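You operate a simulated robot arm through the tools that you are given. There is no shell and no other tool. Be economical: measure what you need, move in short steps, check, and stop when the job is done.

Carry out the task below with a simulated robot arm. There is one attempt and no reset: what you move stays moved.

Task
Fill the orange mould with one shot of grey paste, the dial set to the ml printed on it.
Fine: Fill it on the slide and slide it back out; the other moulds stay.

The check looks at the end state, three seconds after you hand in, the way a careful person would. Anything else that was tipped, shoved, dropped, spilled or broken makes it a failure.

Robot
A 6-joint arm with a two-finger parallel gripper, fixed in place. Base frame: the origin is at the foot of the arm, x ahead of it, y to its left, z up; the work surface is at about z = 85. Lengths are in cm, angles in rad, forces in N, time in s.
With the tool pointing down near the work surface it reaches from about 24 to 64 cm from the base axis. Its first joint turns from -1.152 to 1.152 rad. Payload 2.7 kg.
Tool frame: the origin (TCP) lies between the finger pads and is the grasp point; the fingertips stand 2.3 cm ahead of it; z points along the fingers, y is the line along which they close. The gripper opens to 9.4 cm. The fingers are 3.8 cm wide and 1 cm thick; the gripper's body (5.4 by 9.6 cm) begins 3.9 cm behind the TCP.
Orientation is told as [roll, pitch, yaw] about the base's x, y, z axes, in that order, counted from this pose: with the fingers straight down and closing along the base's y, the tool's x points along the base's -x, its y along +y and its z along -z.

Tools
- The arm moves only by the tool move_arm. Its argument "series" is a list of rows, each a list of 6 numbers: the shift along the base's x, y, z in units of 20 mm (1.0 is 20 mm), then the turn, a rotation vector about the base's x, y, z in units of 8 degrees (1.0 is 8 degrees). In form: [[dx, dy, dz, rx, ry, rz], ...]. A call has 1 to 10 rows; each row shifts and turns the commanded pose from where the row before left it. "fingers" is the gripper command, from -1 (shut) to 1 (fully open), values between in proportion, set as the call begins (left out, the last holds). A call with a number of a shift or a turn outside -1 to 1 is refused whole. A row lasts 0.2 s, in which the tool goes at most 5 cm and 0.15 rad; a call with a longer step from one row to the next is refused whole, and so is a gripper value outside its range. A pose out of reach is approached as far as the arm can. The call stops where the force on the tool passes 60 N (or 10 N more than at its start, if that is more) or the arm is blocked; 0.2 s more then pass. Each finger travels about 4.5 cm/s and halts on what it meets, pressing with about 30 N; the grip force reading is that of the motor and also rises with nothing between the fingers. The clock runs only during rows and for 0.2 s after the last one: add rows that do not move to give the fingers time. It gives the time, the measured TCP pose, the force on the tool (base axes), the opening and the grip force at its end, in the units of the frame above (readings bear some noise), with the torque about the TCP (base axes, N m) and any sound that the robot's microphone picked up, and new pictures: "show" is both (left out), scene, wrist or none.
- Cameras (640 x 400 px; columns grow to the right, rows downward): "scene" is fixed at [7.88, -42.69, 142.35]; the picture's right is [0.78, -0.62, 0.00], its down [-0.23, -0.29, -0.93] and it looks along [0.58, 0.73, -0.36] (base axes); focal length 330 px, centre (320, 200). "wrist" rides on the gripper at [8.6, 1.6, -7.4] in the tool frame; the picture's right is [-0.18, 0.98, 0.00], its down [-0.58, -0.11, -0.81] and it looks along [-0.79, -0.15, 0.59] (tool axes); focal length 243 px, centre (320, 200). There is no depth. A picture from a camera that has moved, and an enlarged one, comes with that camera's place and axes in the base frame and with its lens.
- inspect(camera, box): a new picture of the part [left, top, right, bottom] of that camera's present view, enlarged. No time passes.
- sign_off(): hands the job in; it is judged then, once.

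Go step by step. Nothing tells you positions but the pictures and the camera data: compare them with the known pose of the tool, close in by small moves and look again before you grip or let go. The budget is 120 turns and 200 pictures, counting those below and the enlarged ones. Unless the task says otherwise, let go and move clear before handing in, and close with one line.

The tools are called after "Call:" as name(argument=value, ...) on one line, values as JSON. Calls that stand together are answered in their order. move_arm: Moves the arm, as the interface text tells. Its arguments: {"type":"object","properties":{"series":{"type":"array","items":{"type":"array","items":{"type":"number"}}},"fingers":{"type":"number"},"show":{"type":"string","enum":["both","scene","wrist","none"]}},"required":["series"]} The other tools are called the same way: inspect (camera, box) takes an enlarged picture of a part of a camera's view; sign_off () hands the job in.

At the start:

```text
t: 0.0
tool_pos: [37.86, 4.24, 124.68]
orientation: [0.0, 0.0, 0.002]
contact_force: [-0.2, 0.3, 0.1]
ft_torque: [0.0, 0.03, 0.0]
gripper_width: 9.41
finger_force: 0.0
```

scene: 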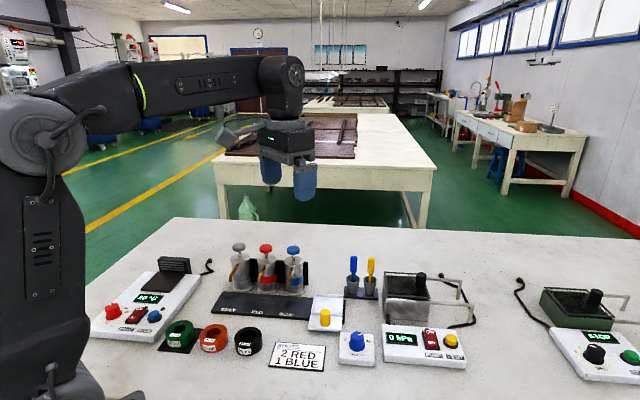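
wrist: 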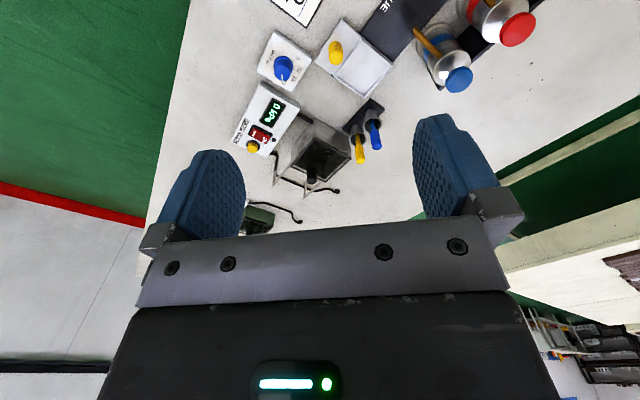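

I see a bench with several devices; the moulds (green, orange, black) sit at left front, and paste bottles behind. I'll look at the details first.

Call:
inspect(camera="scene", box=[80, 230, 280, 370])

Call:
inspect(camera="scene", box=[200, 230, 400, 380])

Call:
inspect(camera="scene", box=[330, 250, 490, 380])

Call:
inspect(camera="scene", box=[500, 260, 640, 390])

```text
2.86 times, centred on (180, 300) of scene
camera zoom: at [7.88, -42.69, 142.35], right [0.78, -0.62, 0.0], down [-0.23, -0.29, -0.93], along [0.58, 0.73, -0.36], focal length 942 px, centre (720, -86)
```

zoom: 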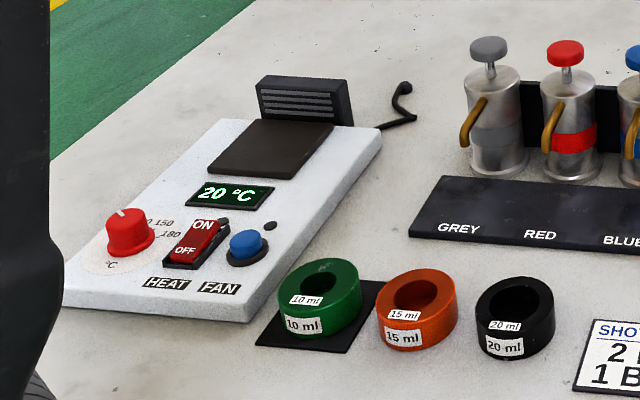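

```text
2.67 times, centred on (300, 305) of scene
camera zoom: at [7.88, -42.69, 142.35], right [0.78, -0.62, 0.0], down [-0.23, -0.29, -0.93], along [0.58, 0.73, -0.36], focal length 879 px, centre (373, -80)
```

zoom: 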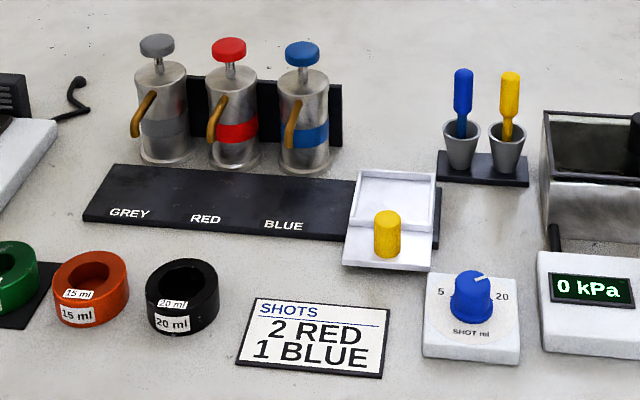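

```text
3.08 times, centred on (410, 315) of scene
camera zoom: at [7.88, -42.69, 142.35], right [0.78, -0.62, 0.0], down [-0.23, -0.29, -0.93], along [0.58, 0.73, -0.36], focal length 1014 px, centre (43, -154)
```

zoom: 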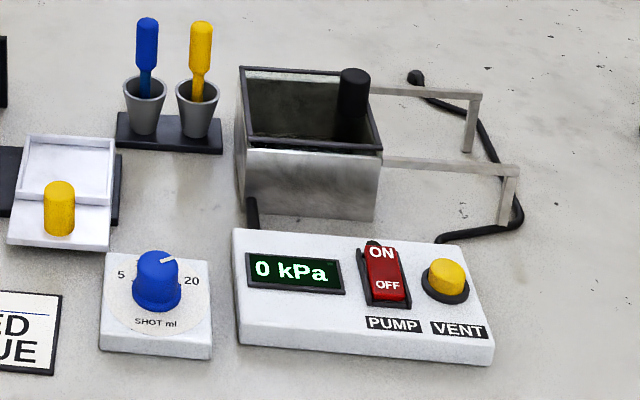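

```text
3.08 times, centred on (570, 325) of scene
camera zoom: at [7.88, -42.69, 142.35], right [0.78, -0.62, 0.0], down [-0.23, -0.29, -0.93], along [0.58, 0.73, -0.36], focal length 1014 px, centre (-449, -185)
```

zoom: 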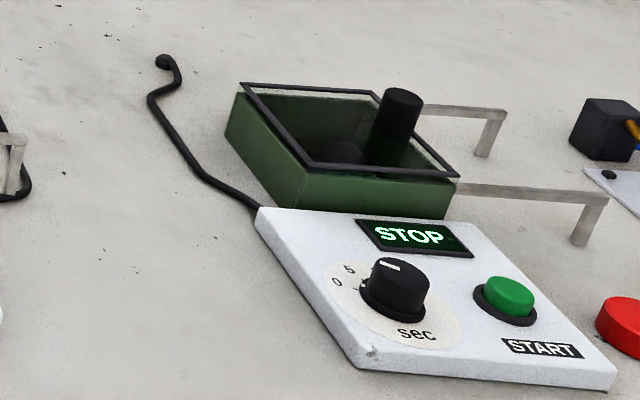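

The slide tray (yellow knob) runs on a dark diagonal rail under the pumps: I take the orange mould (15 ml) to be near (25,17), the tray near (52,10), the grey pump near (38,31) and the dial near (48,-4). I'll hover near the dial to see it.

Call:
move_arm(series=[[0.5, -0.4, -1, 0, 0, 0], [0.5, -0.4, -1, 0, 0, 0], [0.5, -0.4, -1, 0, 0, 0], [0.5, -0.4, -1, 0, 0, 0], [0.5, -0.4, -1, 0, 0, 0], [0.5, -0.4, -1, 0, 0, 0], [0.5, -0.4, -1, 0, 0, 0], [0.5, -0.4, -1, 0, 0, 0], [0.5, -0.4, -1, 0, 0, 0]], show="both")

```text
t: 2.0
tool_pos: [46.98, -2.93, 106.64]
orientation: [0.001, 0.001, 0.001]
contact_force: [-0.2, 0.4, 0.1]
ft_torque: [0.0, 0.01, 0.02]
gripper_width: 9.4
finger_force: 0.0
camera wrist: at [38.33, -1.32, 113.98], right [0.18, 0.98, 0.0], down [0.58, -0.11, 0.81], along [0.79, -0.15, -0.59], focal length 243 px, centre (320, 200)
```

scene: 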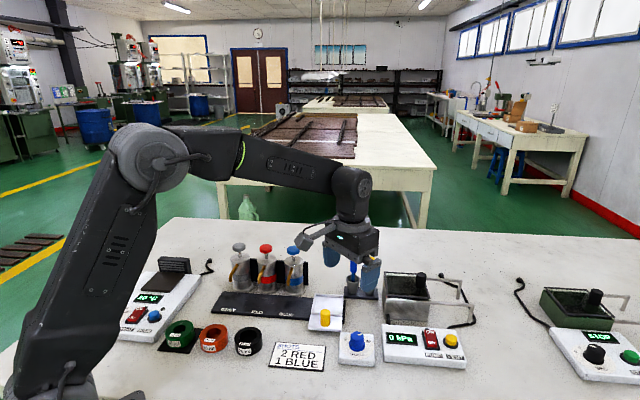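
wrist: 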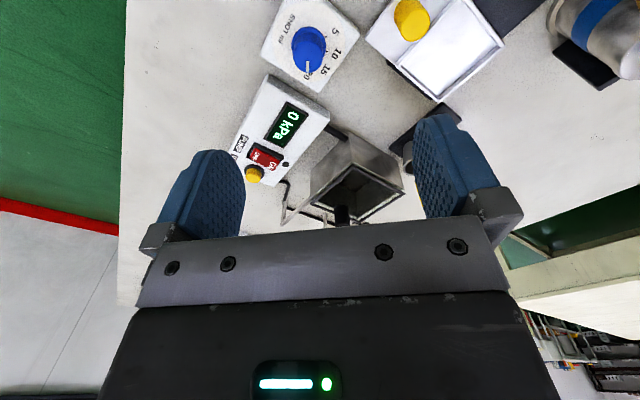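

Call:
inspect(camera="wrist", box=[250, 0, 370, 100])

Call:
inspect(camera="scene", box=[325, 310, 395, 370])

Call:
inspect(camera="wrist", box=[360, 0, 640, 120])

```text
4.00 times, centred on (310, 50) of wrist
camera zoom: at [38.33, -1.32, 113.98], right [0.18, 0.98, 0.0], down [0.58, -0.11, 0.81], along [0.79, -0.15, -0.59], focal length 970 px, centre (360, 800)
```

zoom: 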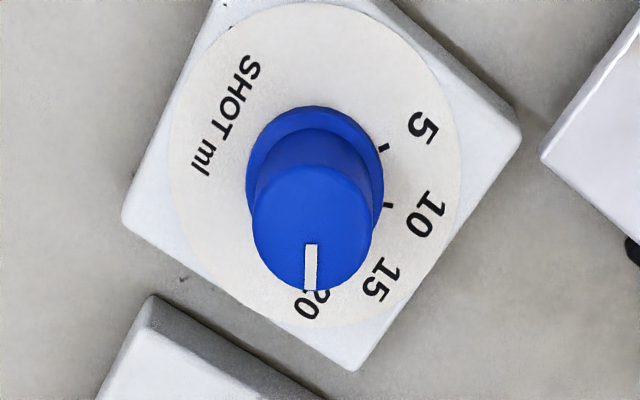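

```text
6.67 times, centred on (360, 340) of scene
camera zoom: at [7.88, -42.69, 142.35], right [0.78, -0.62, 0.0], down [-0.23, -0.29, -0.93], along [0.58, 0.73, -0.36], focal length 2198 px, centre (53, -733)
```

zoom: 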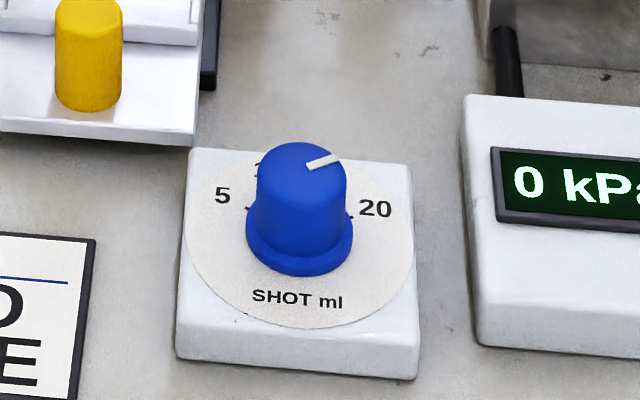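

```text
2.29 times, centred on (500, 60) of wrist
camera zoom: at [38.33, -1.32, 113.98], right [0.18, 0.98, 0.0], down [0.58, -0.11, 0.81], along [0.79, -0.15, -0.59], focal length 555 px, centre (-91, 520)
```

zoom: 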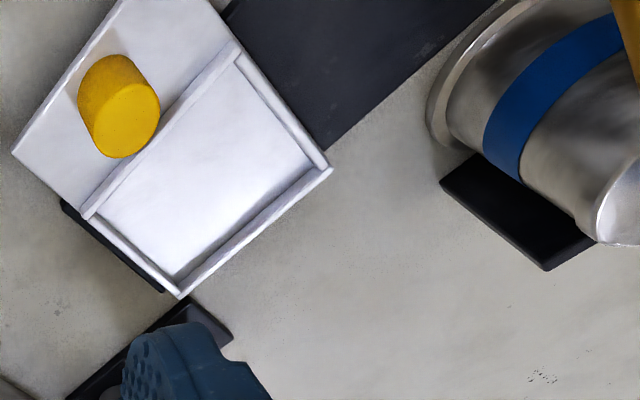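

The dial points at 20 (angle about -15°), and 15 lies about 37° counter-clockwise of it. I'll lower above the knob at about (47.9,-4.3) with the fingers partly closed.

Call:
move_arm(series=[[0.46, -0.67, 0, 0, 0, 0], [0, 0, -1, 0, 0, 0], [0, 0, -1, 0, 0, 0], [0, 0, -1, 0, 0, 0], [0, 0, -1, 0, 0, 0], [0, 0, -1, 0, 0, 0]], fingers=0.17)

```text
t: 3.4
tool_pos: [47.57, -4.26, 96.71]
orientation: [0.0, 0.002, 0.002]
contact_force: [0.3, 0.1, 0.3]
ft_torque: [0.0, 0.03, 0.0]
gripper_width: 5.5
finger_force: 0.0
camera wrist: at [39.06, -2.58, 104.11], right [0.18, 0.98, 0.0], down [0.58, -0.11, 0.81], along [0.79, -0.15, -0.59], focal length 243 px, centre (320, 200)
```

scene: 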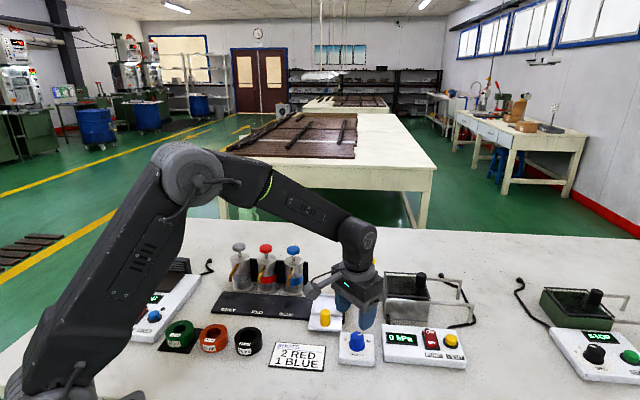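
wrist: 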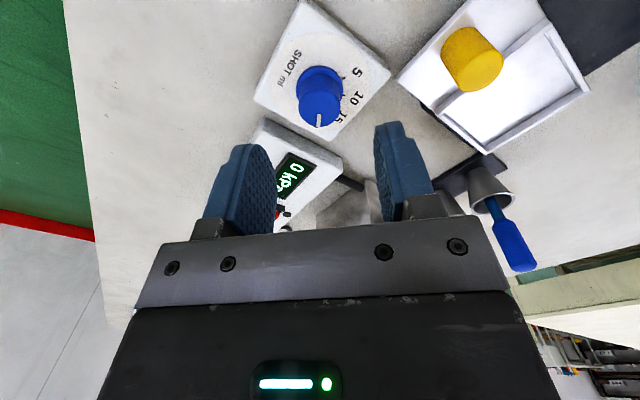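

Call:
inspect(camera="wrist", box=[260, 30, 380, 150])

Call:
inspect(camera="scene", box=[310, 260, 410, 370])

```text
3.33 times, centred on (320, 90) of wrist
camera zoom: at [39.06, -2.58, 104.11], right [0.18, 0.98, 0.0], down [0.58, -0.11, 0.81], along [0.79, -0.15, -0.59], focal length 809 px, centre (320, 567)
```

zoom: 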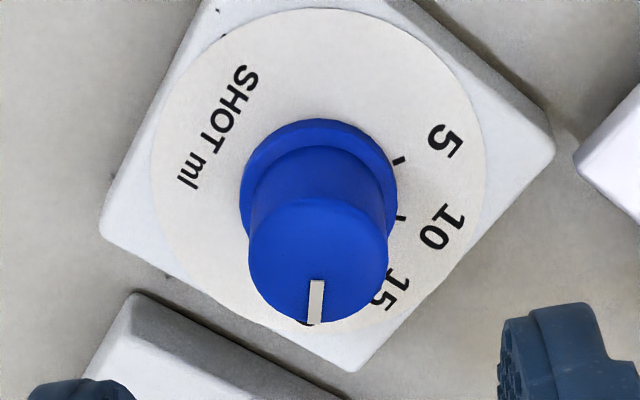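

```text
3.64 times, centred on (360, 315) of scene
camera zoom: at [7.88, -42.69, 142.35], right [0.78, -0.62, 0.0], down [-0.23, -0.29, -0.93], along [0.58, 0.73, -0.36], focal length 1199 px, centre (174, -218)
```

zoom: 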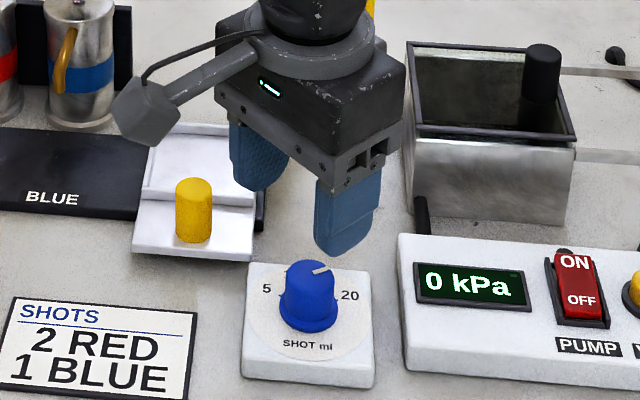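

The knob axis is at about (47.7,-4.3), with its top near z 90.5, so the tool is centred. I'll descend to z≈91 and close gently.

Call:
move_arm(series=[[0, 0, -1, 0, 0, 0], [0, 0, -1, 0, 0, 0], [0, 0, -0.8, 0, 0, 0], [0, 0, 0, 0, 0, 0]], show="both")

```text
t: 4.4
tool_pos: [47.68, -4.32, 91.15]
orientation: [0.0, 0.0, 0.0]
contact_force: [-0.7, 0.0, -0.7]
ft_torque: [-0.03, 0.0, 0.02]
gripper_width: 5.5
finger_force: 0.0
camera wrist: at [39.04, -2.62, 98.54], right [0.18, 0.98, 0.0], down [0.58, -0.11, 0.81], along [0.79, -0.15, -0.59], focal length 243 px, centre (320, 200)
```

scene: 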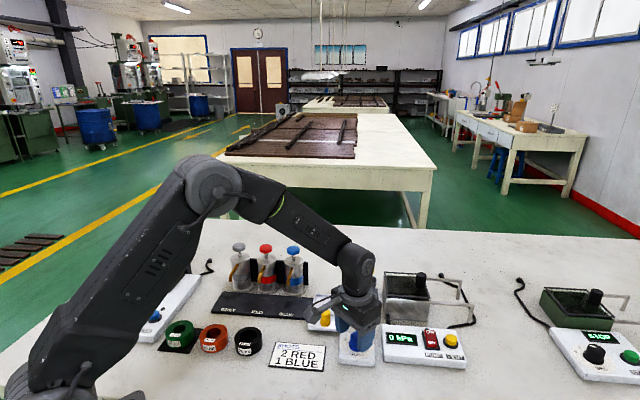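
wrist: 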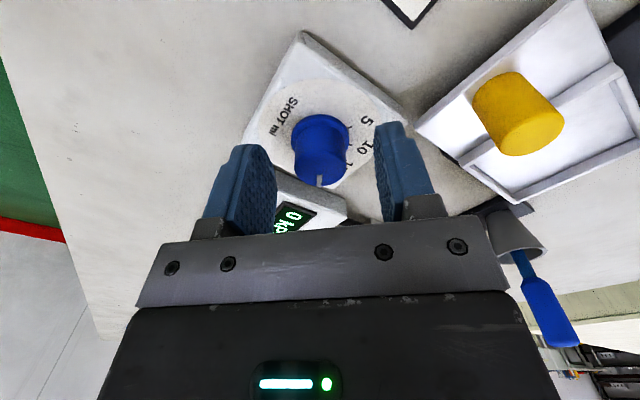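

Call:
move_arm(series=[[0, 0, 0, 0, 0, 0], [0, 0, 0, 0, 0, 0], [0, 0, 0, 0, 0, 0], [0, 0, 0, 0, 0, 0]], fingers=-0.5, show="wrist")

```text
t: 5.4
tool_pos: [47.68, -4.47, 91.1]
orientation: [-0.001, 0.0, -0.002]
contact_force: [1.1, -18.6, -2.8]
ft_torque: [-0.39, -0.06, -0.12]
gripper_width: 2.83
finger_force: 44.8
camera wrist: at [39.04, -2.76, 98.55], right [0.18, 0.98, 0.0], down [0.58, -0.11, 0.81], along [0.79, -0.15, -0.59], focal length 243 px, centre (320, 200)
```

wrist: 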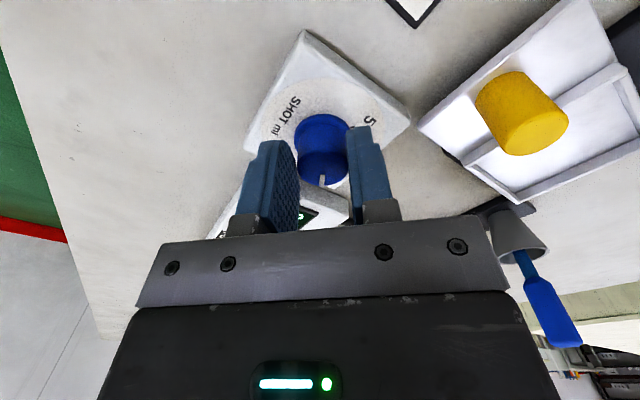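

The grip is on, with a small sideways load pushing toward -y. I'll relieve it and turn about 34°, then check.

Call:
move_arm(series=[[0, -0.12, 0, 0, 0, 0], [0, 0, 0, 0, 0, 0.8], [0, 0, 0, 0, 0, 0.8], [0, 0, 0, 0, 0, 0.8], [0, 0, 0, 0, 0, 0.8], [0, 0, 0, 0, 0, 0.8], [0, 0, 0, 0, 0, 0.3], [0, 0, 0, 0, 0, 0]], show="both")

```text
t: 7.2
tool_pos: [47.78, -4.99, 91.22]
orientation: [-0.003, 0.002, 0.601]
contact_force: [-3.4, -33.6, 12.1]
ft_torque: [-0.34, -0.18, -0.27]
gripper_width: 2.86
finger_force: 44.6
camera wrist: at [39.78, -8.42, 98.54], right [-0.4, 0.91, 0.0], down [0.54, 0.24, 0.81], along [0.74, 0.32, -0.59], focal length 243 px, centre (320, 200)
```

scene: 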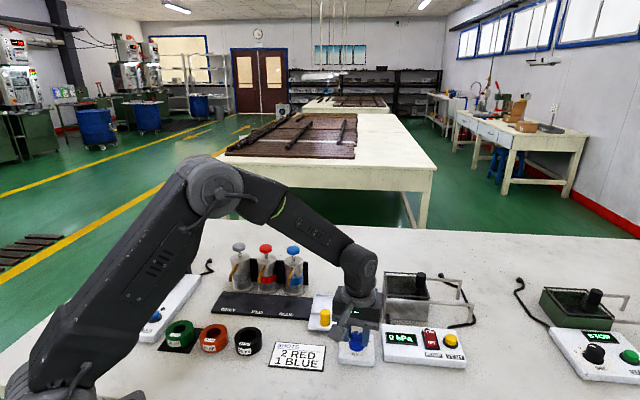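
wrist: 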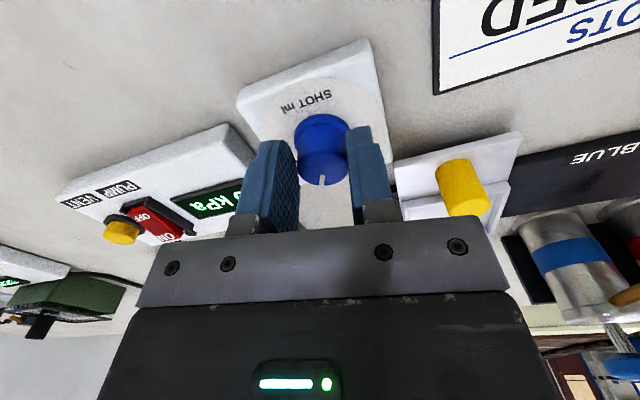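

The knob turned with the hand. I'll open, rise and check the pointer.

Call:
move_arm(series=[[0, 0, 0, 0, 0, 0], [0, 0, 0, 0, 0, 0], [0, 0, 0, 0, 0, 0], [0, 0, 1, 0, 0, 0], [0, 0, 1, 0, 0, 0], [0, 0, 1, 0, 0, 0]], fingers=0.17, show="both")

```text
t: 8.6
tool_pos: [47.92, -4.64, 97.12]
orientation: [-0.001, 0.0, 0.601]
contact_force: [-0.2, -0.4, -0.2]
ft_torque: [-0.01, -0.04, -0.03]
gripper_width: 5.49
finger_force: 0.1
camera wrist: at [39.83, -8.1, 104.53], right [-0.4, 0.91, 0.0], down [0.54, 0.24, 0.81], along [0.74, 0.33, -0.59], focal length 243 px, centre (320, 200)
```

scene: 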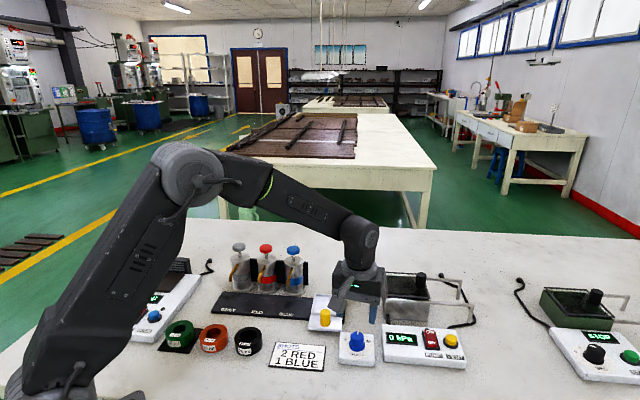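
wrist: 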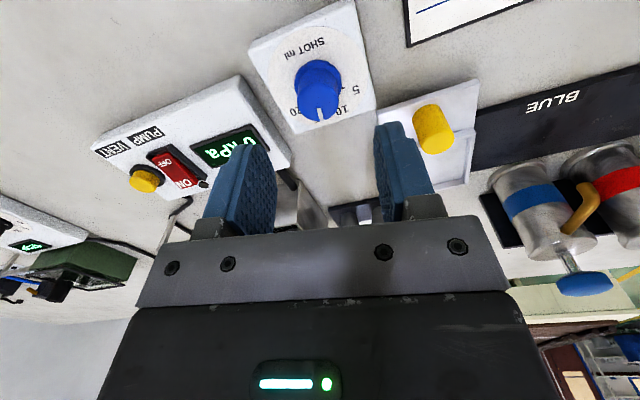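

Call:
inspect(camera="wrist", box=[260, 30, 380, 150])

Call:
inspect(camera="scene", box=[330, 320, 385, 370])

```text
3.33 times, centred on (320, 90) of wrist
camera zoom: at [39.83, -8.1, 104.53], right [-0.4, 0.91, 0.0], down [0.54, 0.24, 0.81], along [0.74, 0.33, -0.59], focal length 809 px, centre (320, 567)
```

zoom: 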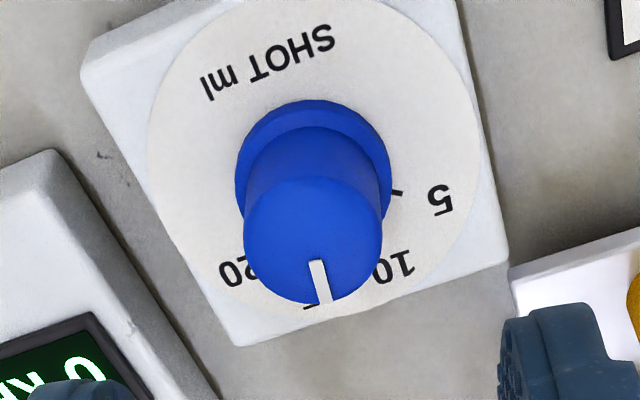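

```text
8.00 times, centred on (358, 345) of scene
camera zoom: at [7.88, -42.69, 142.35], right [0.78, -0.62, 0.0], down [-0.23, -0.29, -0.93], along [0.58, 0.73, -0.36], focal length 2638 px, centre (20, -960)
```

zoom: 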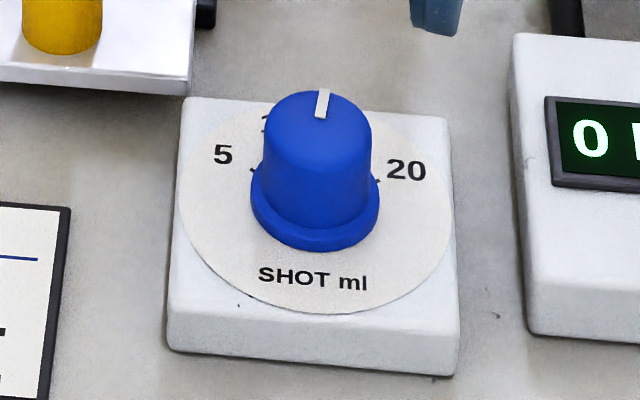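

The pointer now reads past 15 toward 10 by my estimate (about 34°, with 15 at about 20°), but the knob hides the mark. I'll move to a steeper view above the dial to read it properly.

Call:
move_arm(series=[[0, 0, 0.7, 0, 0, -0.86], [0, 0, 0.7, 0, 0, -0.86], [0, 0, 0.7, 0, 0, -0.86], [0.3, 0, 0, 0, 0, -0.86], [0.3, 0, 0, 0, 0, -0.86], [0.3, -0.2, 0, 0, 1, 0], [0.3, -0.2, 0, 0, 1, 0], [0.5, -0.2, 0, 0, 1, 0], [0, 0, 0, 0, 0, 0]], show="wrist")

```text
t: 10.6
tool_pos: [51.11, -5.65, 101.25]
orientation: [0.0, 0.421, -0.002]
contact_force: [0.1, 0.8, 0.4]
ft_torque: [0.05, 0.04, 0.0]
gripper_width: 5.52
finger_force: 0.0
camera wrist: at [46.23, -4.04, 111.6], right [0.17, 0.98, -0.08], down [0.86, -0.11, 0.5], along [0.48, -0.15, -0.86], focal length 243 px, centre (320, 200)
```

wrist: 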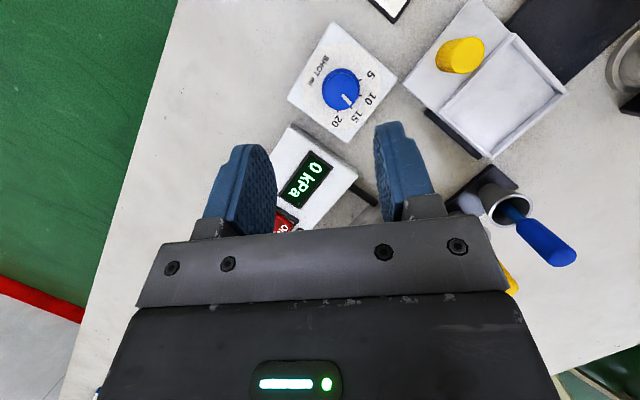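

Call:
inspect(camera="wrist", box=[300, 50, 380, 130])

Call:
inspect(camera="wrist", box=[400, 0, 640, 150])

```text
5.00 times, centred on (340, 90) of wrist
camera zoom: at [46.23, -4.04, 111.6], right [0.17, 0.98, -0.08], down [0.86, -0.11, 0.5], along [0.48, -0.15, -0.86], focal length 1213 px, centre (220, 750)
```

zoom: 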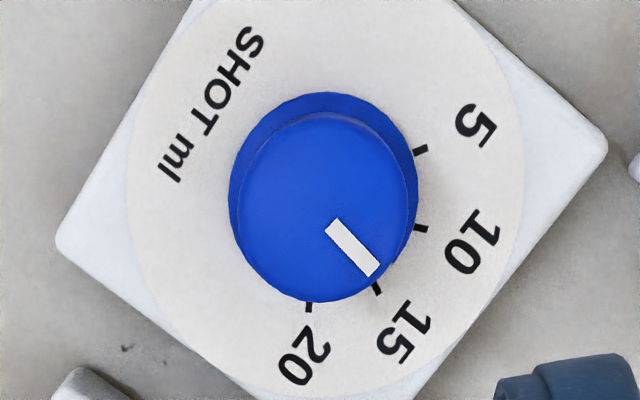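

```text
2.67 times, centred on (520, 75) of wrist
camera zoom: at [46.23, -4.04, 111.6], right [0.17, 0.98, -0.08], down [0.86, -0.11, 0.5], along [0.48, -0.15, -0.86], focal length 647 px, centre (-213, 533)
```

zoom: 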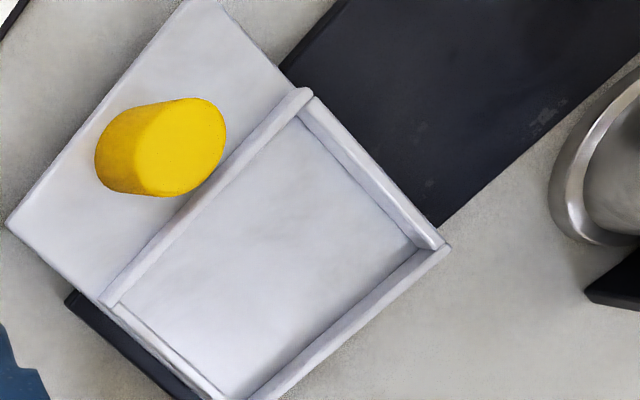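

Clear view: the tick for 15 lies at about 24° and the pointer at about 35° (roughly 13.6 ml). The true knob centre is (48.45,-4.4), so I'll regrip there, centred, and turn back about 11°.

Call:
move_arm(series=[[-0.443, 0.208, 0, 0, -1, 0], [-0.443, 0.208, 0, 0, -1, 0], [-0.443, 0.208, 0, 0, -1, 0], [0, 0, -1, 0, 0, 0.7], [0, 0, -1, 0, 0, 0.7], [0, 0, -1, 0, 0, 0], [0, 0, -1, 0, 0, 0], [0, 0, -1, 0, 0, 0], [0, 0, 0, 0, 0, 0]], show="wrist")

```text
t: 12.6
tool_pos: [48.4, -4.57, 91.19]
orientation: [0.0, 0.001, 0.198]
contact_force: [-0.6, 0.0, 0.1]
ft_torque: [0.04, 0.03, 0.01]
gripper_width: 5.49
finger_force: 0.1
camera wrist: at [39.6, -4.58, 98.55], right [-0.01, 1.0, 0.0], down [0.59, 0.01, 0.81], along [0.81, 0.01, -0.59], focal length 243 px, centre (320, 200)
```

wrist: 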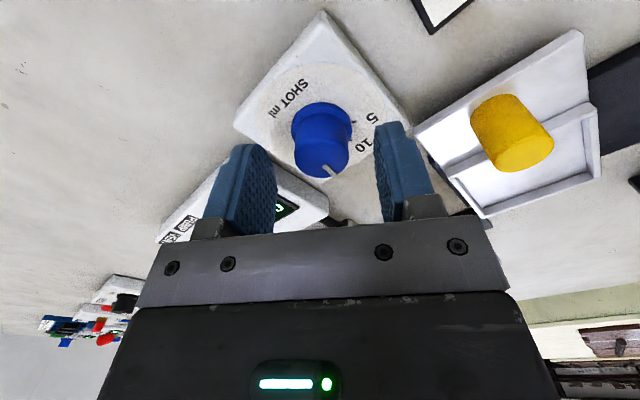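

The knob top is lower than I thought (about 89.5), so I'll go 0.8 cm deeper before closing.

Call:
move_arm(series=[[0, 0.05, -0.4, 0, 0, 0], [0, 0, 0, 0, 0, 0]], show="none")

Call:
move_arm(series=[[0, 0, 0, 0, 0, 0], [0, 0, 0, 0, 0, 0], [0, 0, 0, 0, 0, 0]], fingers=-0.5, show="wrist")

```text
t: 13.2
tool_pos: [48.46, -4.33, 90.45]
orientation: [0.001, -0.001, 0.198]
contact_force: [-0.4, 0.7, 0.8]
ft_torque: [-0.01, 0.0, -0.01]
gripper_width: 5.5
finger_force: 0.0
```

```text
t: 14.0
tool_pos: [48.47, -4.5, 90.39]
orientation: [-0.002, -0.001, 0.195]
contact_force: [3.2, -14.0, -3.9]
ft_torque: [-0.21, -0.25, 0.0]
gripper_width: 2.83
finger_force: 45.3
camera wrist: at [39.64, -4.51, 97.82], right [-0.01, 1.0, 0.0], down [0.59, 0.01, 0.81], along [0.81, 0.01, -0.59], focal length 243 px, centre (320, 200)
```

wrist: 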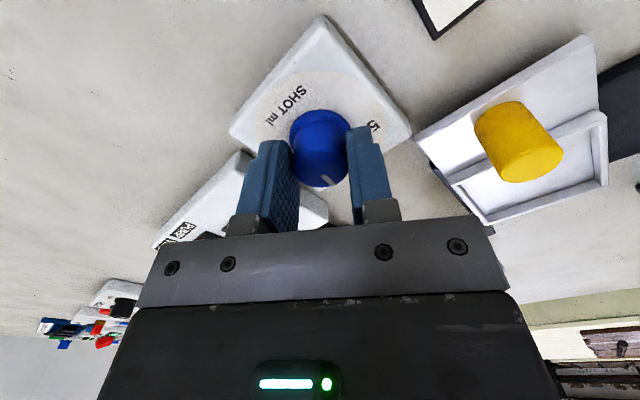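

Pointer unchanged relative to the plate and torque about z is nil, so it's a good grip. Turning back 11°.

Call:
move_arm(series=[[0, -0.05, 0, 0, 0, -0.5], [0, 0, 0, 0, 0, -0.5], [0, 0, 0, 0, 0, -0.4], [0, 0, 0, 0, 0, 0]], show="wrist")

Call:
move_arm(series=[[0, 0, 0, 0, 0, 0], [0, 0, 0, 0, 0, 0], [0, 0, 0, 0, 0, 0], [0, 0, 1, 0, 0, 0], [0, 0, 1, 0, 0, 0], [0, 0, 1, 0, 0, 0], [0.44, -0.2, 1, 0, 0.9, 0], [0.44, -0.2, 1, 0, 1, 0], [0.44, -0.2, 0.4, 0, 1, 0], [0, 0, 0, 0, 0, 0]], fingers=0.17, show="wrist")

Call:
inspect(camera="wrist", box=[300, 50, 380, 130])

```text
t: 15.0
tool_pos: [48.4, -4.42, 90.37]
orientation: [0.001, 0.003, -0.002]
contact_force: [-6.4, -7.9, -3.2]
ft_torque: [0.07, -0.63, -0.06]
gripper_width: 2.8
finger_force: 44.8
camera wrist: at [39.82, -2.77, 97.85], right [0.18, 0.98, 0.0], down [0.58, -0.11, 0.8], along [0.79, -0.15, -0.59], focal length 243 px, centre (320, 200)
```

wrist: 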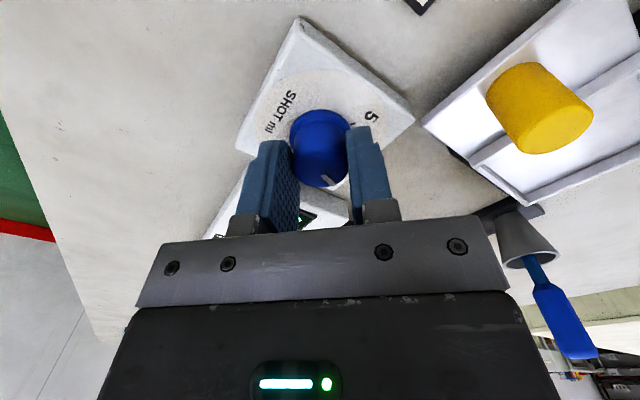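

```text
t: 17.2
tool_pos: [51.18, -5.79, 101.2]
orientation: [0.0, 0.406, 0.002]
contact_force: [-0.5, 0.4, -0.3]
ft_torque: [0.03, 0.01, 0.02]
gripper_width: 5.49
finger_force: 0.1
camera wrist: at [46.26, -4.03, 111.4], right [0.17, 0.98, -0.07], down [0.85, -0.11, 0.51], along [0.49, -0.15, -0.86], focal length 243 px, centre (320, 200)
```

wrist: 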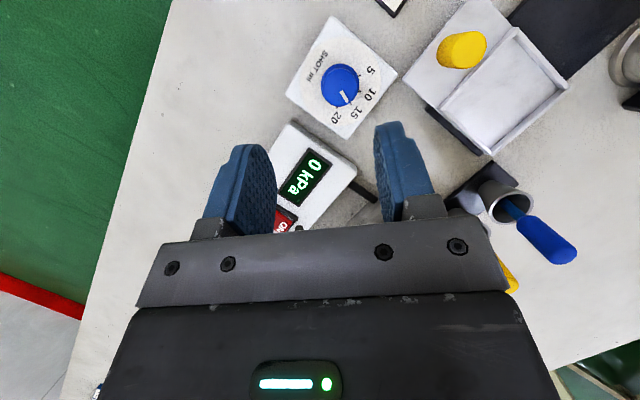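

```text
5.00 times, centred on (340, 90) of wrist
camera zoom: at [46.26, -4.03, 111.4], right [0.17, 0.98, -0.07], down [0.85, -0.11, 0.51], along [0.49, -0.15, -0.86], focal length 1213 px, centre (220, 750)
```

zoom: 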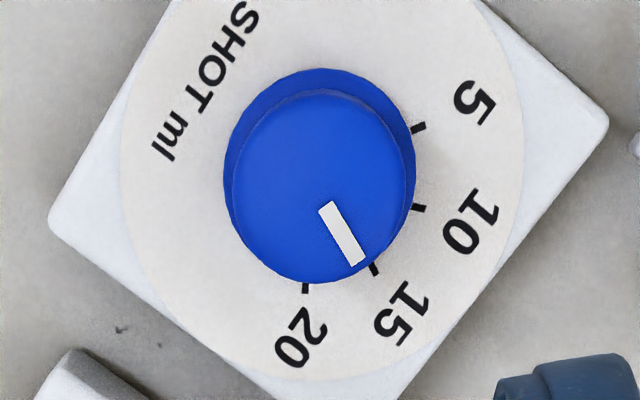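

The pointer is now about 22° against the tick at about 25.6°, so slightly over 15. I'll regrip and nudge +3.8°.

Call:
move_arm(series=[[-0.44, 0.2, -0.4, 0, -1, 0], [-0.44, 0.2, -1, 0, -1, 0], [-0.44, 0.22, -1, 0, -0.9, 0], [0, 0, -1, 0, 0, 0], [0, 0, -1, 0, 0, 0], [0, 0, -1, 0, 0, 0], [0, 0, 0, 0, 0, 0]], show="none")

Call:
move_arm(series=[[0, 0, 0, 0, 0, 0], [0, 0, 0, 0, 0, 0], [0, 0, 0, 0, 0, 0], [0, 0, 0, 0, 0, 0.48], [0, 0, 0, 0, 0, 0], [0, 0, 0, 0, 0, 0]], fingers=-0.5, show="none")

Call:
move_arm(series=[[0, 0, 0, 0, 0, 0], [0, 0, 0, 0, 0, 0], [0, 0, 0, 0, 0, 0], [0, 0, 1, 0, 0, 0], [0, 0, 1, 0, 0, 0], [0, 0, 1, 0, 0, 0], [0.44, -0.2, 1, 0, 0.9, 0], [0.44, -0.2, 1, 0, 1, 0], [0.44, -0.2, 0.4, 0, 1, 0], [0, 0, 0, 0, 0, 0]], fingers=0.17, show="none")

Call:
inspect(camera="wrist", box=[300, 50, 380, 130])

```text
t: 18.8
tool_pos: [48.49, -4.3, 90.62]
orientation: [0.0, -0.001, 0.003]
contact_force: [-0.4, -0.4, 0.8]
ft_torque: [0.01, -0.01, 0.0]
gripper_width: 5.49
finger_force: 0.1
```

```text
t: 20.2
tool_pos: [48.5, -4.28, 90.62]
orientation: [0.0, 0.0, 0.069]
contact_force: [5.1, -16.5, -2.8]
ft_torque: [-0.5, 0.27, -0.02]
gripper_width: 2.84
finger_force: 44.4
```

```text
t: 22.4
tool_pos: [51.15, -5.61, 101.31]
orientation: [0.03, 0.405, 0.072]
contact_force: [0.6, -0.7, 0.2]
ft_torque: [-0.01, -0.03, 0.01]
gripper_width: 5.51
finger_force: 0.1
```

```text
5.00 times, centred on (340, 90) of wrist
camera zoom: at [46.07, -4.49, 111.5], right [0.11, 0.99, -0.05], down [0.86, -0.07, 0.51], along [0.5, -0.09, -0.86], focal length 1213 px, centre (220, 750)
```

zoom: 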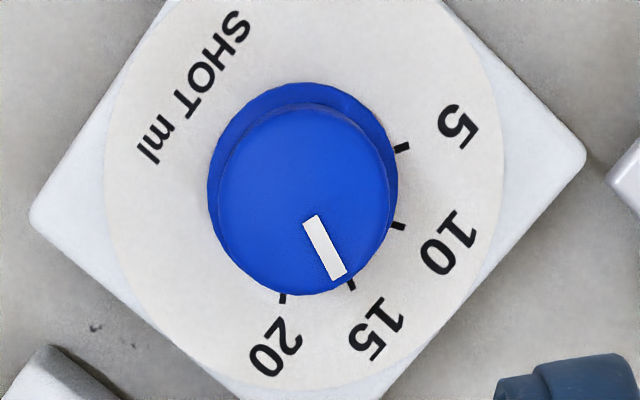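

Call:
inspect(camera="wrist", box=[325, 70, 365, 110])

Call:
inspect(camera="scene", box=[335, 320, 380, 365])

```text
10.00 times, centred on (345, 90) of wrist
camera zoom: at [46.07, -4.49, 111.5], right [0.11, 0.99, -0.05], down [0.86, -0.07, 0.51], along [0.5, -0.09, -0.86], focal length 2426 px, centre (70, 1300)
```

zoom: 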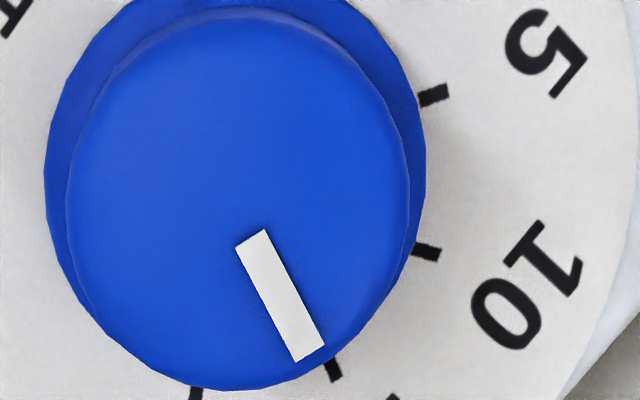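

```text
8.89 times, centred on (358, 342) of scene
camera zoom: at [7.88, -42.69, 142.35], right [0.78, -0.62, 0.0], down [-0.23, -0.29, -0.93], along [0.58, 0.73, -0.36], focal length 2931 px, centre (-13, -1067)
```

zoom: 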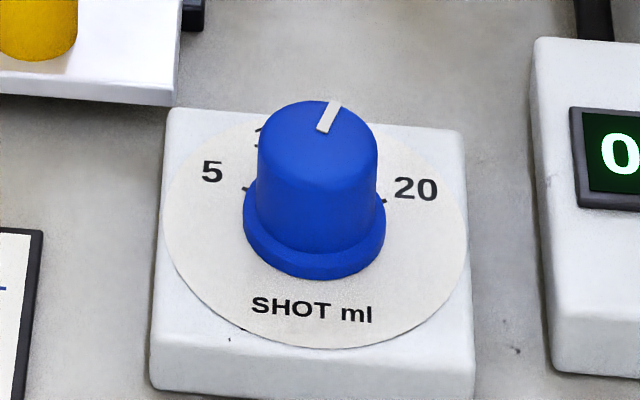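

The pointer now lines up with the 15 tick to within about 1° after correcting for parallax. Next I'll fetch the orange mould near (25,17.6), closing across its row (yaw -45°).

Call:
move_arm(series=[[-0.44, 0.2, 0.4, 0, -1, 0], [-0.44, 0.2, 0.4, 0, -1, 0], [-0.44, 0.22, 0.4, 0, -0.9, 0], [0, 0, 0, 0, 0, -0.48]], fingers=1, show="none")

Call:
move_arm(series=[[-0.98, 0.92, 0.1, 0, 0, -0.56], [-0.98, 0.92, 0, 0, 0, -0.56], [-0.98, 0.92, 0, 0, 0, -0.56], [-0.98, 0.92, 0, 0, 0, -0.56], [-0.98, 0.92, 0, 0, 0, -0.56], [-0.98, 0.92, 0, 0, 0, -0.56], [-0.98, 0.92, 0, 0, 0, -0.56], [-0.98, 0.92, 0, 0, 0, -0.56], [-0.98, 0.92, 0, 0, 0, -0.56], [-0.98, 0.92, 0, 0, 0, -0.56]], show="none")

Call:
move_arm(series=[[-0.98, 0.92, 0, 0, 0, 0], [-0.98, 0.92, 0, 0, 0, 0], [0, 0, 0, 0, 0, 0]], show="both")

```text
t: 23.4
tool_pos: [48.5, -4.35, 103.76]
orientation: [0.0, -0.001, -0.001]
contact_force: [0.3, 0.4, -0.5]
ft_torque: [0.02, 0.0, 0.0]
gripper_width: 9.4
finger_force: 0.0
```

```text
t: 25.6
tool_pos: [28.84, 13.87, 103.85]
orientation: [0.0, 0.001, -0.785]
contact_force: [-0.1, -0.6, 0.5]
ft_torque: [-0.02, -0.01, 0.0]
gripper_width: 9.4
finger_force: 0.0
```

```text
t: 26.4
tool_pos: [24.74, 17.71, 103.93]
orientation: [0.002, 0.0, -0.783]
contact_force: [-0.1, -0.8, 0.0]
ft_torque: [0.02, -0.01, -0.01]
gripper_width: 9.39
finger_force: 0.0
camera wrist: at [19.79, 24.95, 111.29], right [0.82, 0.57, 0.0], down [0.34, -0.49, 0.81], along [0.46, -0.66, -0.59], focal length 243 px, centre (320, 200)
```

scene: 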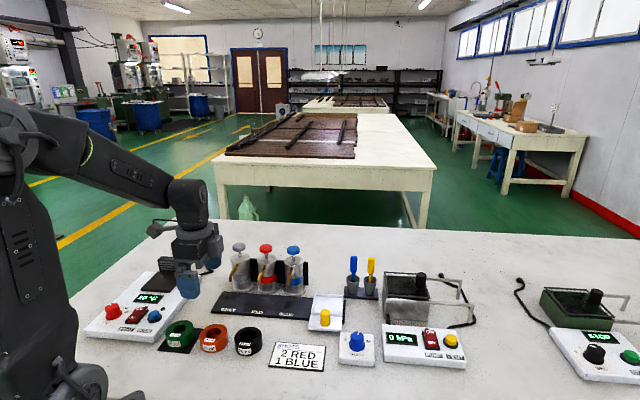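
wrist: 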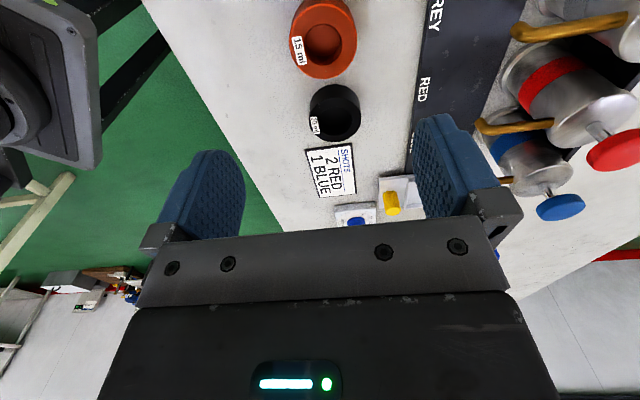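

Call:
inspect(camera="wrist", box=[260, 0, 380, 150])

Call:
inspect(camera="wrist", box=[400, 0, 640, 240])

```text
2.67 times, centred on (320, 75) of wrist
camera zoom: at [19.79, 24.95, 111.29], right [0.82, 0.57, 0.0], down [0.34, -0.49, 0.81], along [0.46, -0.66, -0.59], focal length 647 px, centre (320, 533)
```

zoom: 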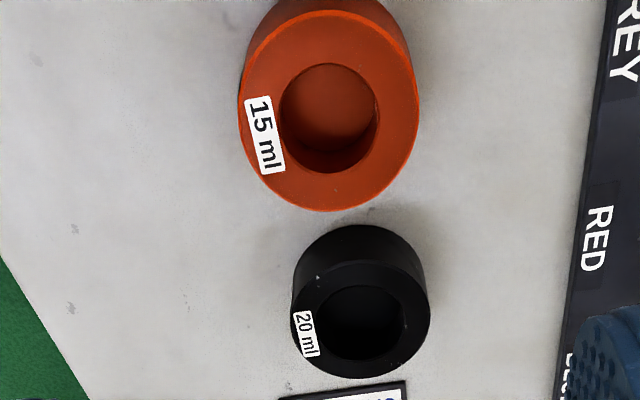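

```text
1.67 times, centred on (520, 120) of wrist
camera zoom: at [19.79, 24.95, 111.29], right [0.82, 0.57, 0.0], down [0.34, -0.49, 0.81], along [0.46, -0.66, -0.59], focal length 404 px, centre (-13, 333)
```

zoom: 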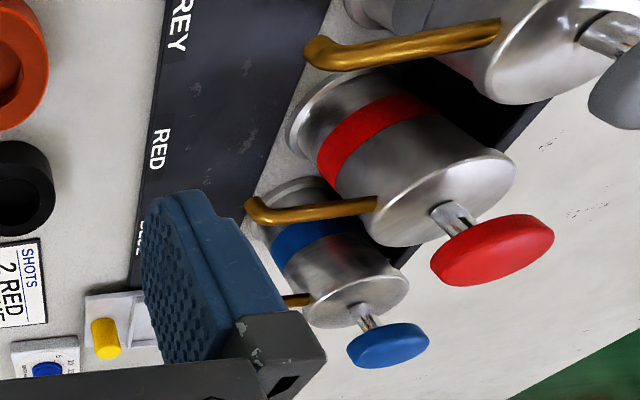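

Call:
move_arm(series=[[0.1, 0.05, -1, 0, 0, 0], [0, 0, -1, 0, 0, 0], [0, 0, -1, 0, 0, 0], [0, 0, -1, 0, 0, 0], [0, 0, -1, 0, 0, 0], [0, 0, 0, 0, 0, 0]], show="both")

Call:
inspect(camera="scene", box=[140, 270, 280, 370])

```text
t: 27.8
tool_pos: [25.12, 17.85, 93.99]
orientation: [0.0, -0.001, -0.781]
contact_force: [-0.9, -0.4, -0.6]
ft_torque: [0.02, 0.02, 0.01]
gripper_width: 9.38
finger_force: 0.0
camera wrist: at [20.05, 25.1, 101.31], right [0.82, 0.57, 0.0], down [0.34, -0.49, 0.81], along [0.46, -0.66, -0.59], focal length 243 px, centre (320, 200)
```

scene: 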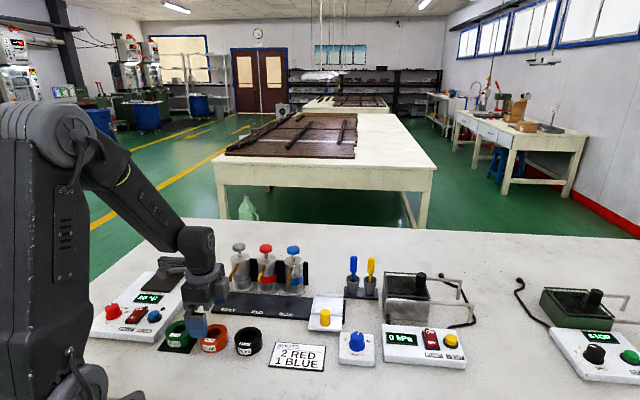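
wrist: 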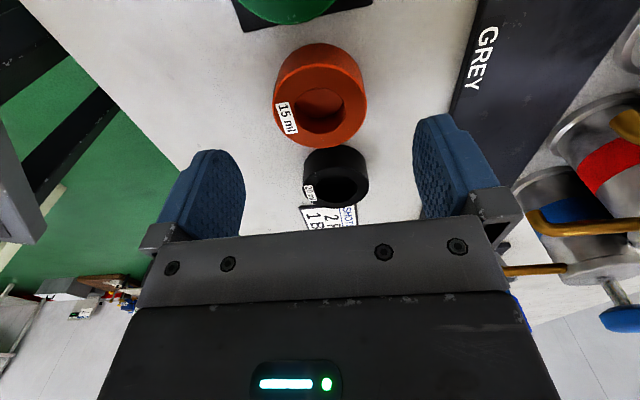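

```text
4.00 times, centred on (210, 320) of scene
camera zoom: at [7.88, -42.69, 142.35], right [0.78, -0.62, 0.0], down [-0.23, -0.29, -0.93], along [0.58, 0.73, -0.36], focal length 1319 px, centre (760, -280)
```

zoom: 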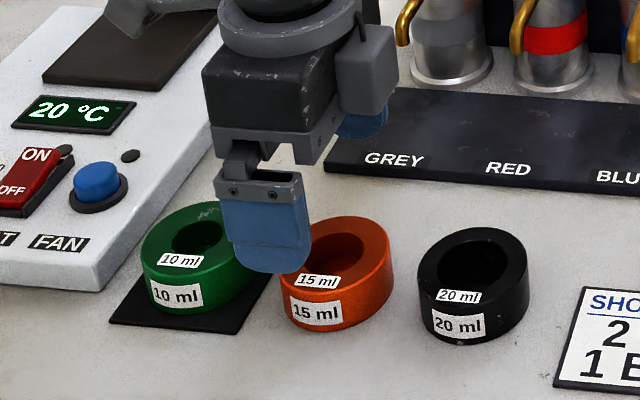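

Both cameras agree the mould is centred under the hand to within about 0.4 cm, with its top near 87.5. Lowering to 88.3 and closing.

Call:
move_arm(series=[[0, 0, -1, 0, 0, 0], [0, 0, -1, 0, 0, 0], [0, 0, -0.85, 0, 0, 0], [0, 0, 0, 0, 0, 0]], show="both")

Call:
inspect(camera="scene", box=[140, 270, 280, 370])

```text
t: 28.8
tool_pos: [25.05, 17.71, 88.01]
orientation: [-0.002, 0.001, -0.78]
contact_force: [0.6, -0.1, -0.4]
ft_torque: [-0.03, -0.03, 0.03]
gripper_width: 9.4
finger_force: 0.1
camera wrist: at [20.12, 25.09, 95.5], right [0.82, 0.57, 0.0], down [0.34, -0.49, 0.81], along [0.46, -0.66, -0.59], focal length 243 px, centre (320, 200)
```

scene: 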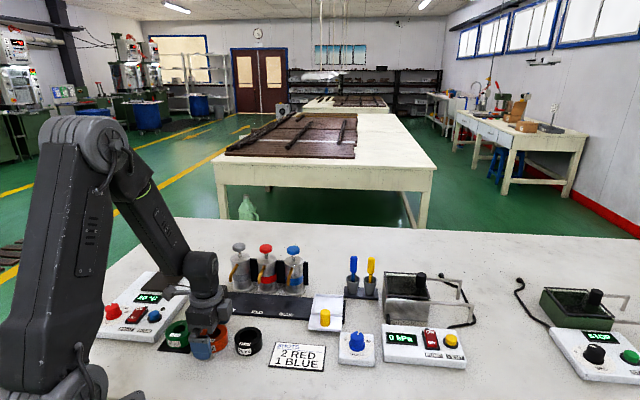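
wrist: 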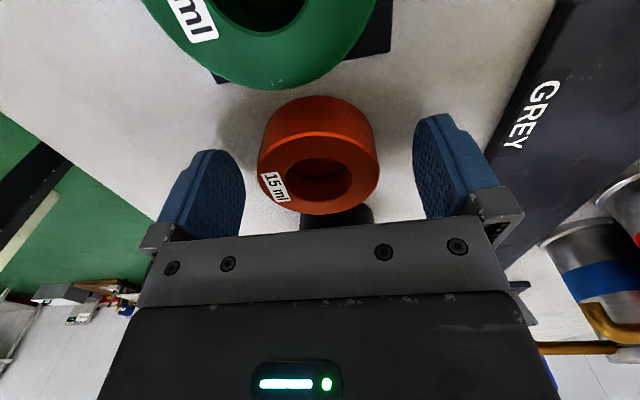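

```text
4.00 times, centred on (210, 320) of scene
camera zoom: at [7.88, -42.69, 142.35], right [0.78, -0.62, 0.0], down [-0.23, -0.29, -0.93], along [0.58, 0.73, -0.36], focal length 1319 px, centre (760, -280)
```

zoom: 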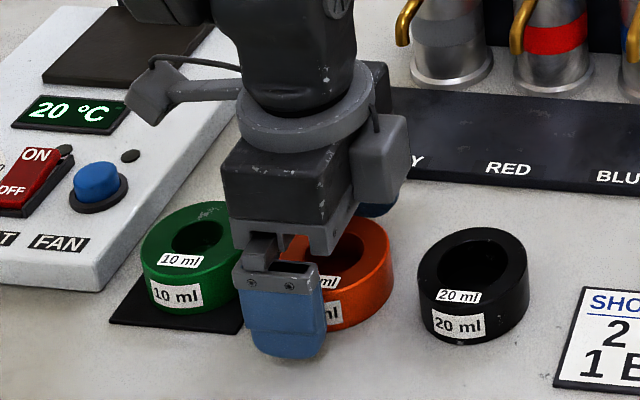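

Call:
move_arm(series=[[0, 0, 0, 0, 0, 0], [0, 0, 0, 0, 0, 0], [0, 0, 0, 0, 0, 0], [0, 0, 0, 0, 0, 0]], fingers=-0.2, show="wrist")

```text
t: 29.8
tool_pos: [25.03, 17.76, 88.19]
orientation: [0.001, 0.0, -0.78]
contact_force: [0.4, 0.5, 0.3]
ft_torque: [0.02, 0.0, 0.01]
gripper_width: 5.95
finger_force: 30.2
camera wrist: at [20.12, 25.09, 95.51], right [0.82, 0.57, 0.0], down [0.34, -0.49, 0.81], along [0.46, -0.66, -0.59], focal length 243 px, centre (320, 200)
```

wrist: 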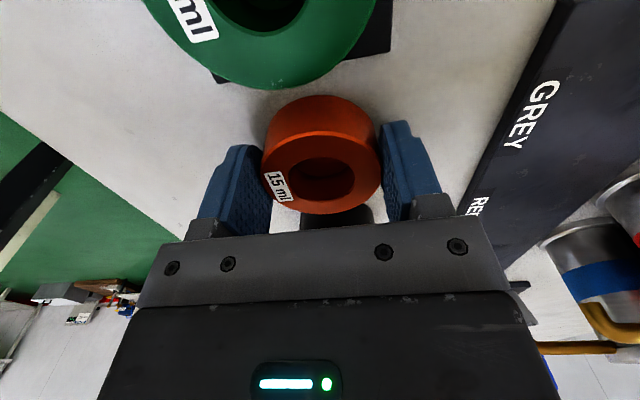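

It's held at 5.95 cm. Lifting.

Call:
move_arm(series=[[0, 0, 0.5, 0, 0, 0], [0, 0, 1, 0, 0, 0], [0, 0, 1, 0, 0, 0], [0, 0, 0, 0, 0, 0]], show="both")

```text
t: 30.8
tool_pos: [25.06, 17.77, 93.25]
orientation: [0.0, -0.001, -0.78]
contact_force: [0.2, -0.4, -2.2]
ft_torque: [0.0, 0.0, 0.02]
gripper_width: 5.97
finger_force: 30.3
camera wrist: at [20.08, 25.2, 100.64], right [0.82, 0.57, 0.0], down [0.34, -0.49, 0.81], along [0.46, -0.66, -0.59], focal length 243 px, centre (320, 200)
```

scene: 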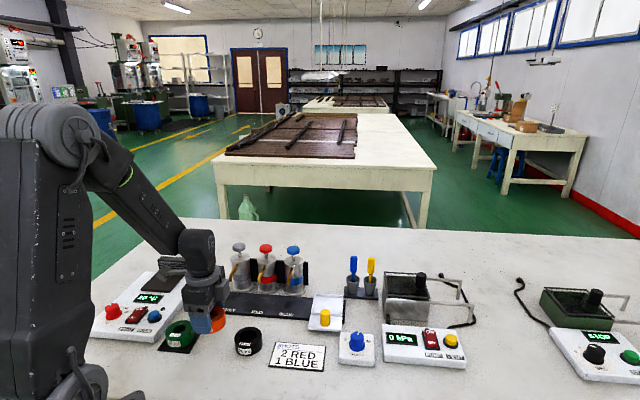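
wrist: 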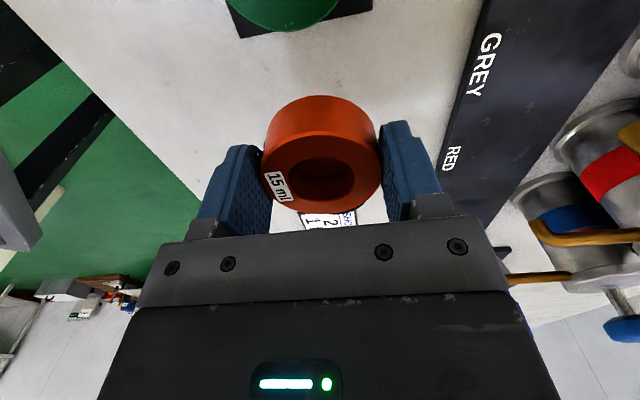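

Call:
inspect(camera="wrist", box=[240, 80, 400, 220])

```text
2.86 times, centred on (320, 150) of wrist
camera zoom: at [20.08, 25.2, 100.64], right [0.82, 0.57, 0.0], down [0.34, -0.49, 0.81], along [0.46, -0.66, -0.59], focal length 693 px, centre (320, 343)
```

zoom: 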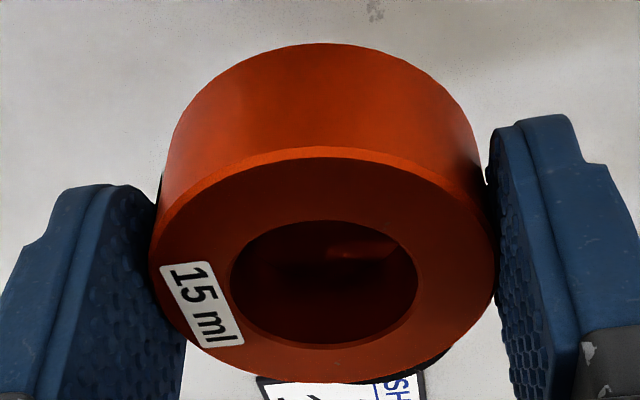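

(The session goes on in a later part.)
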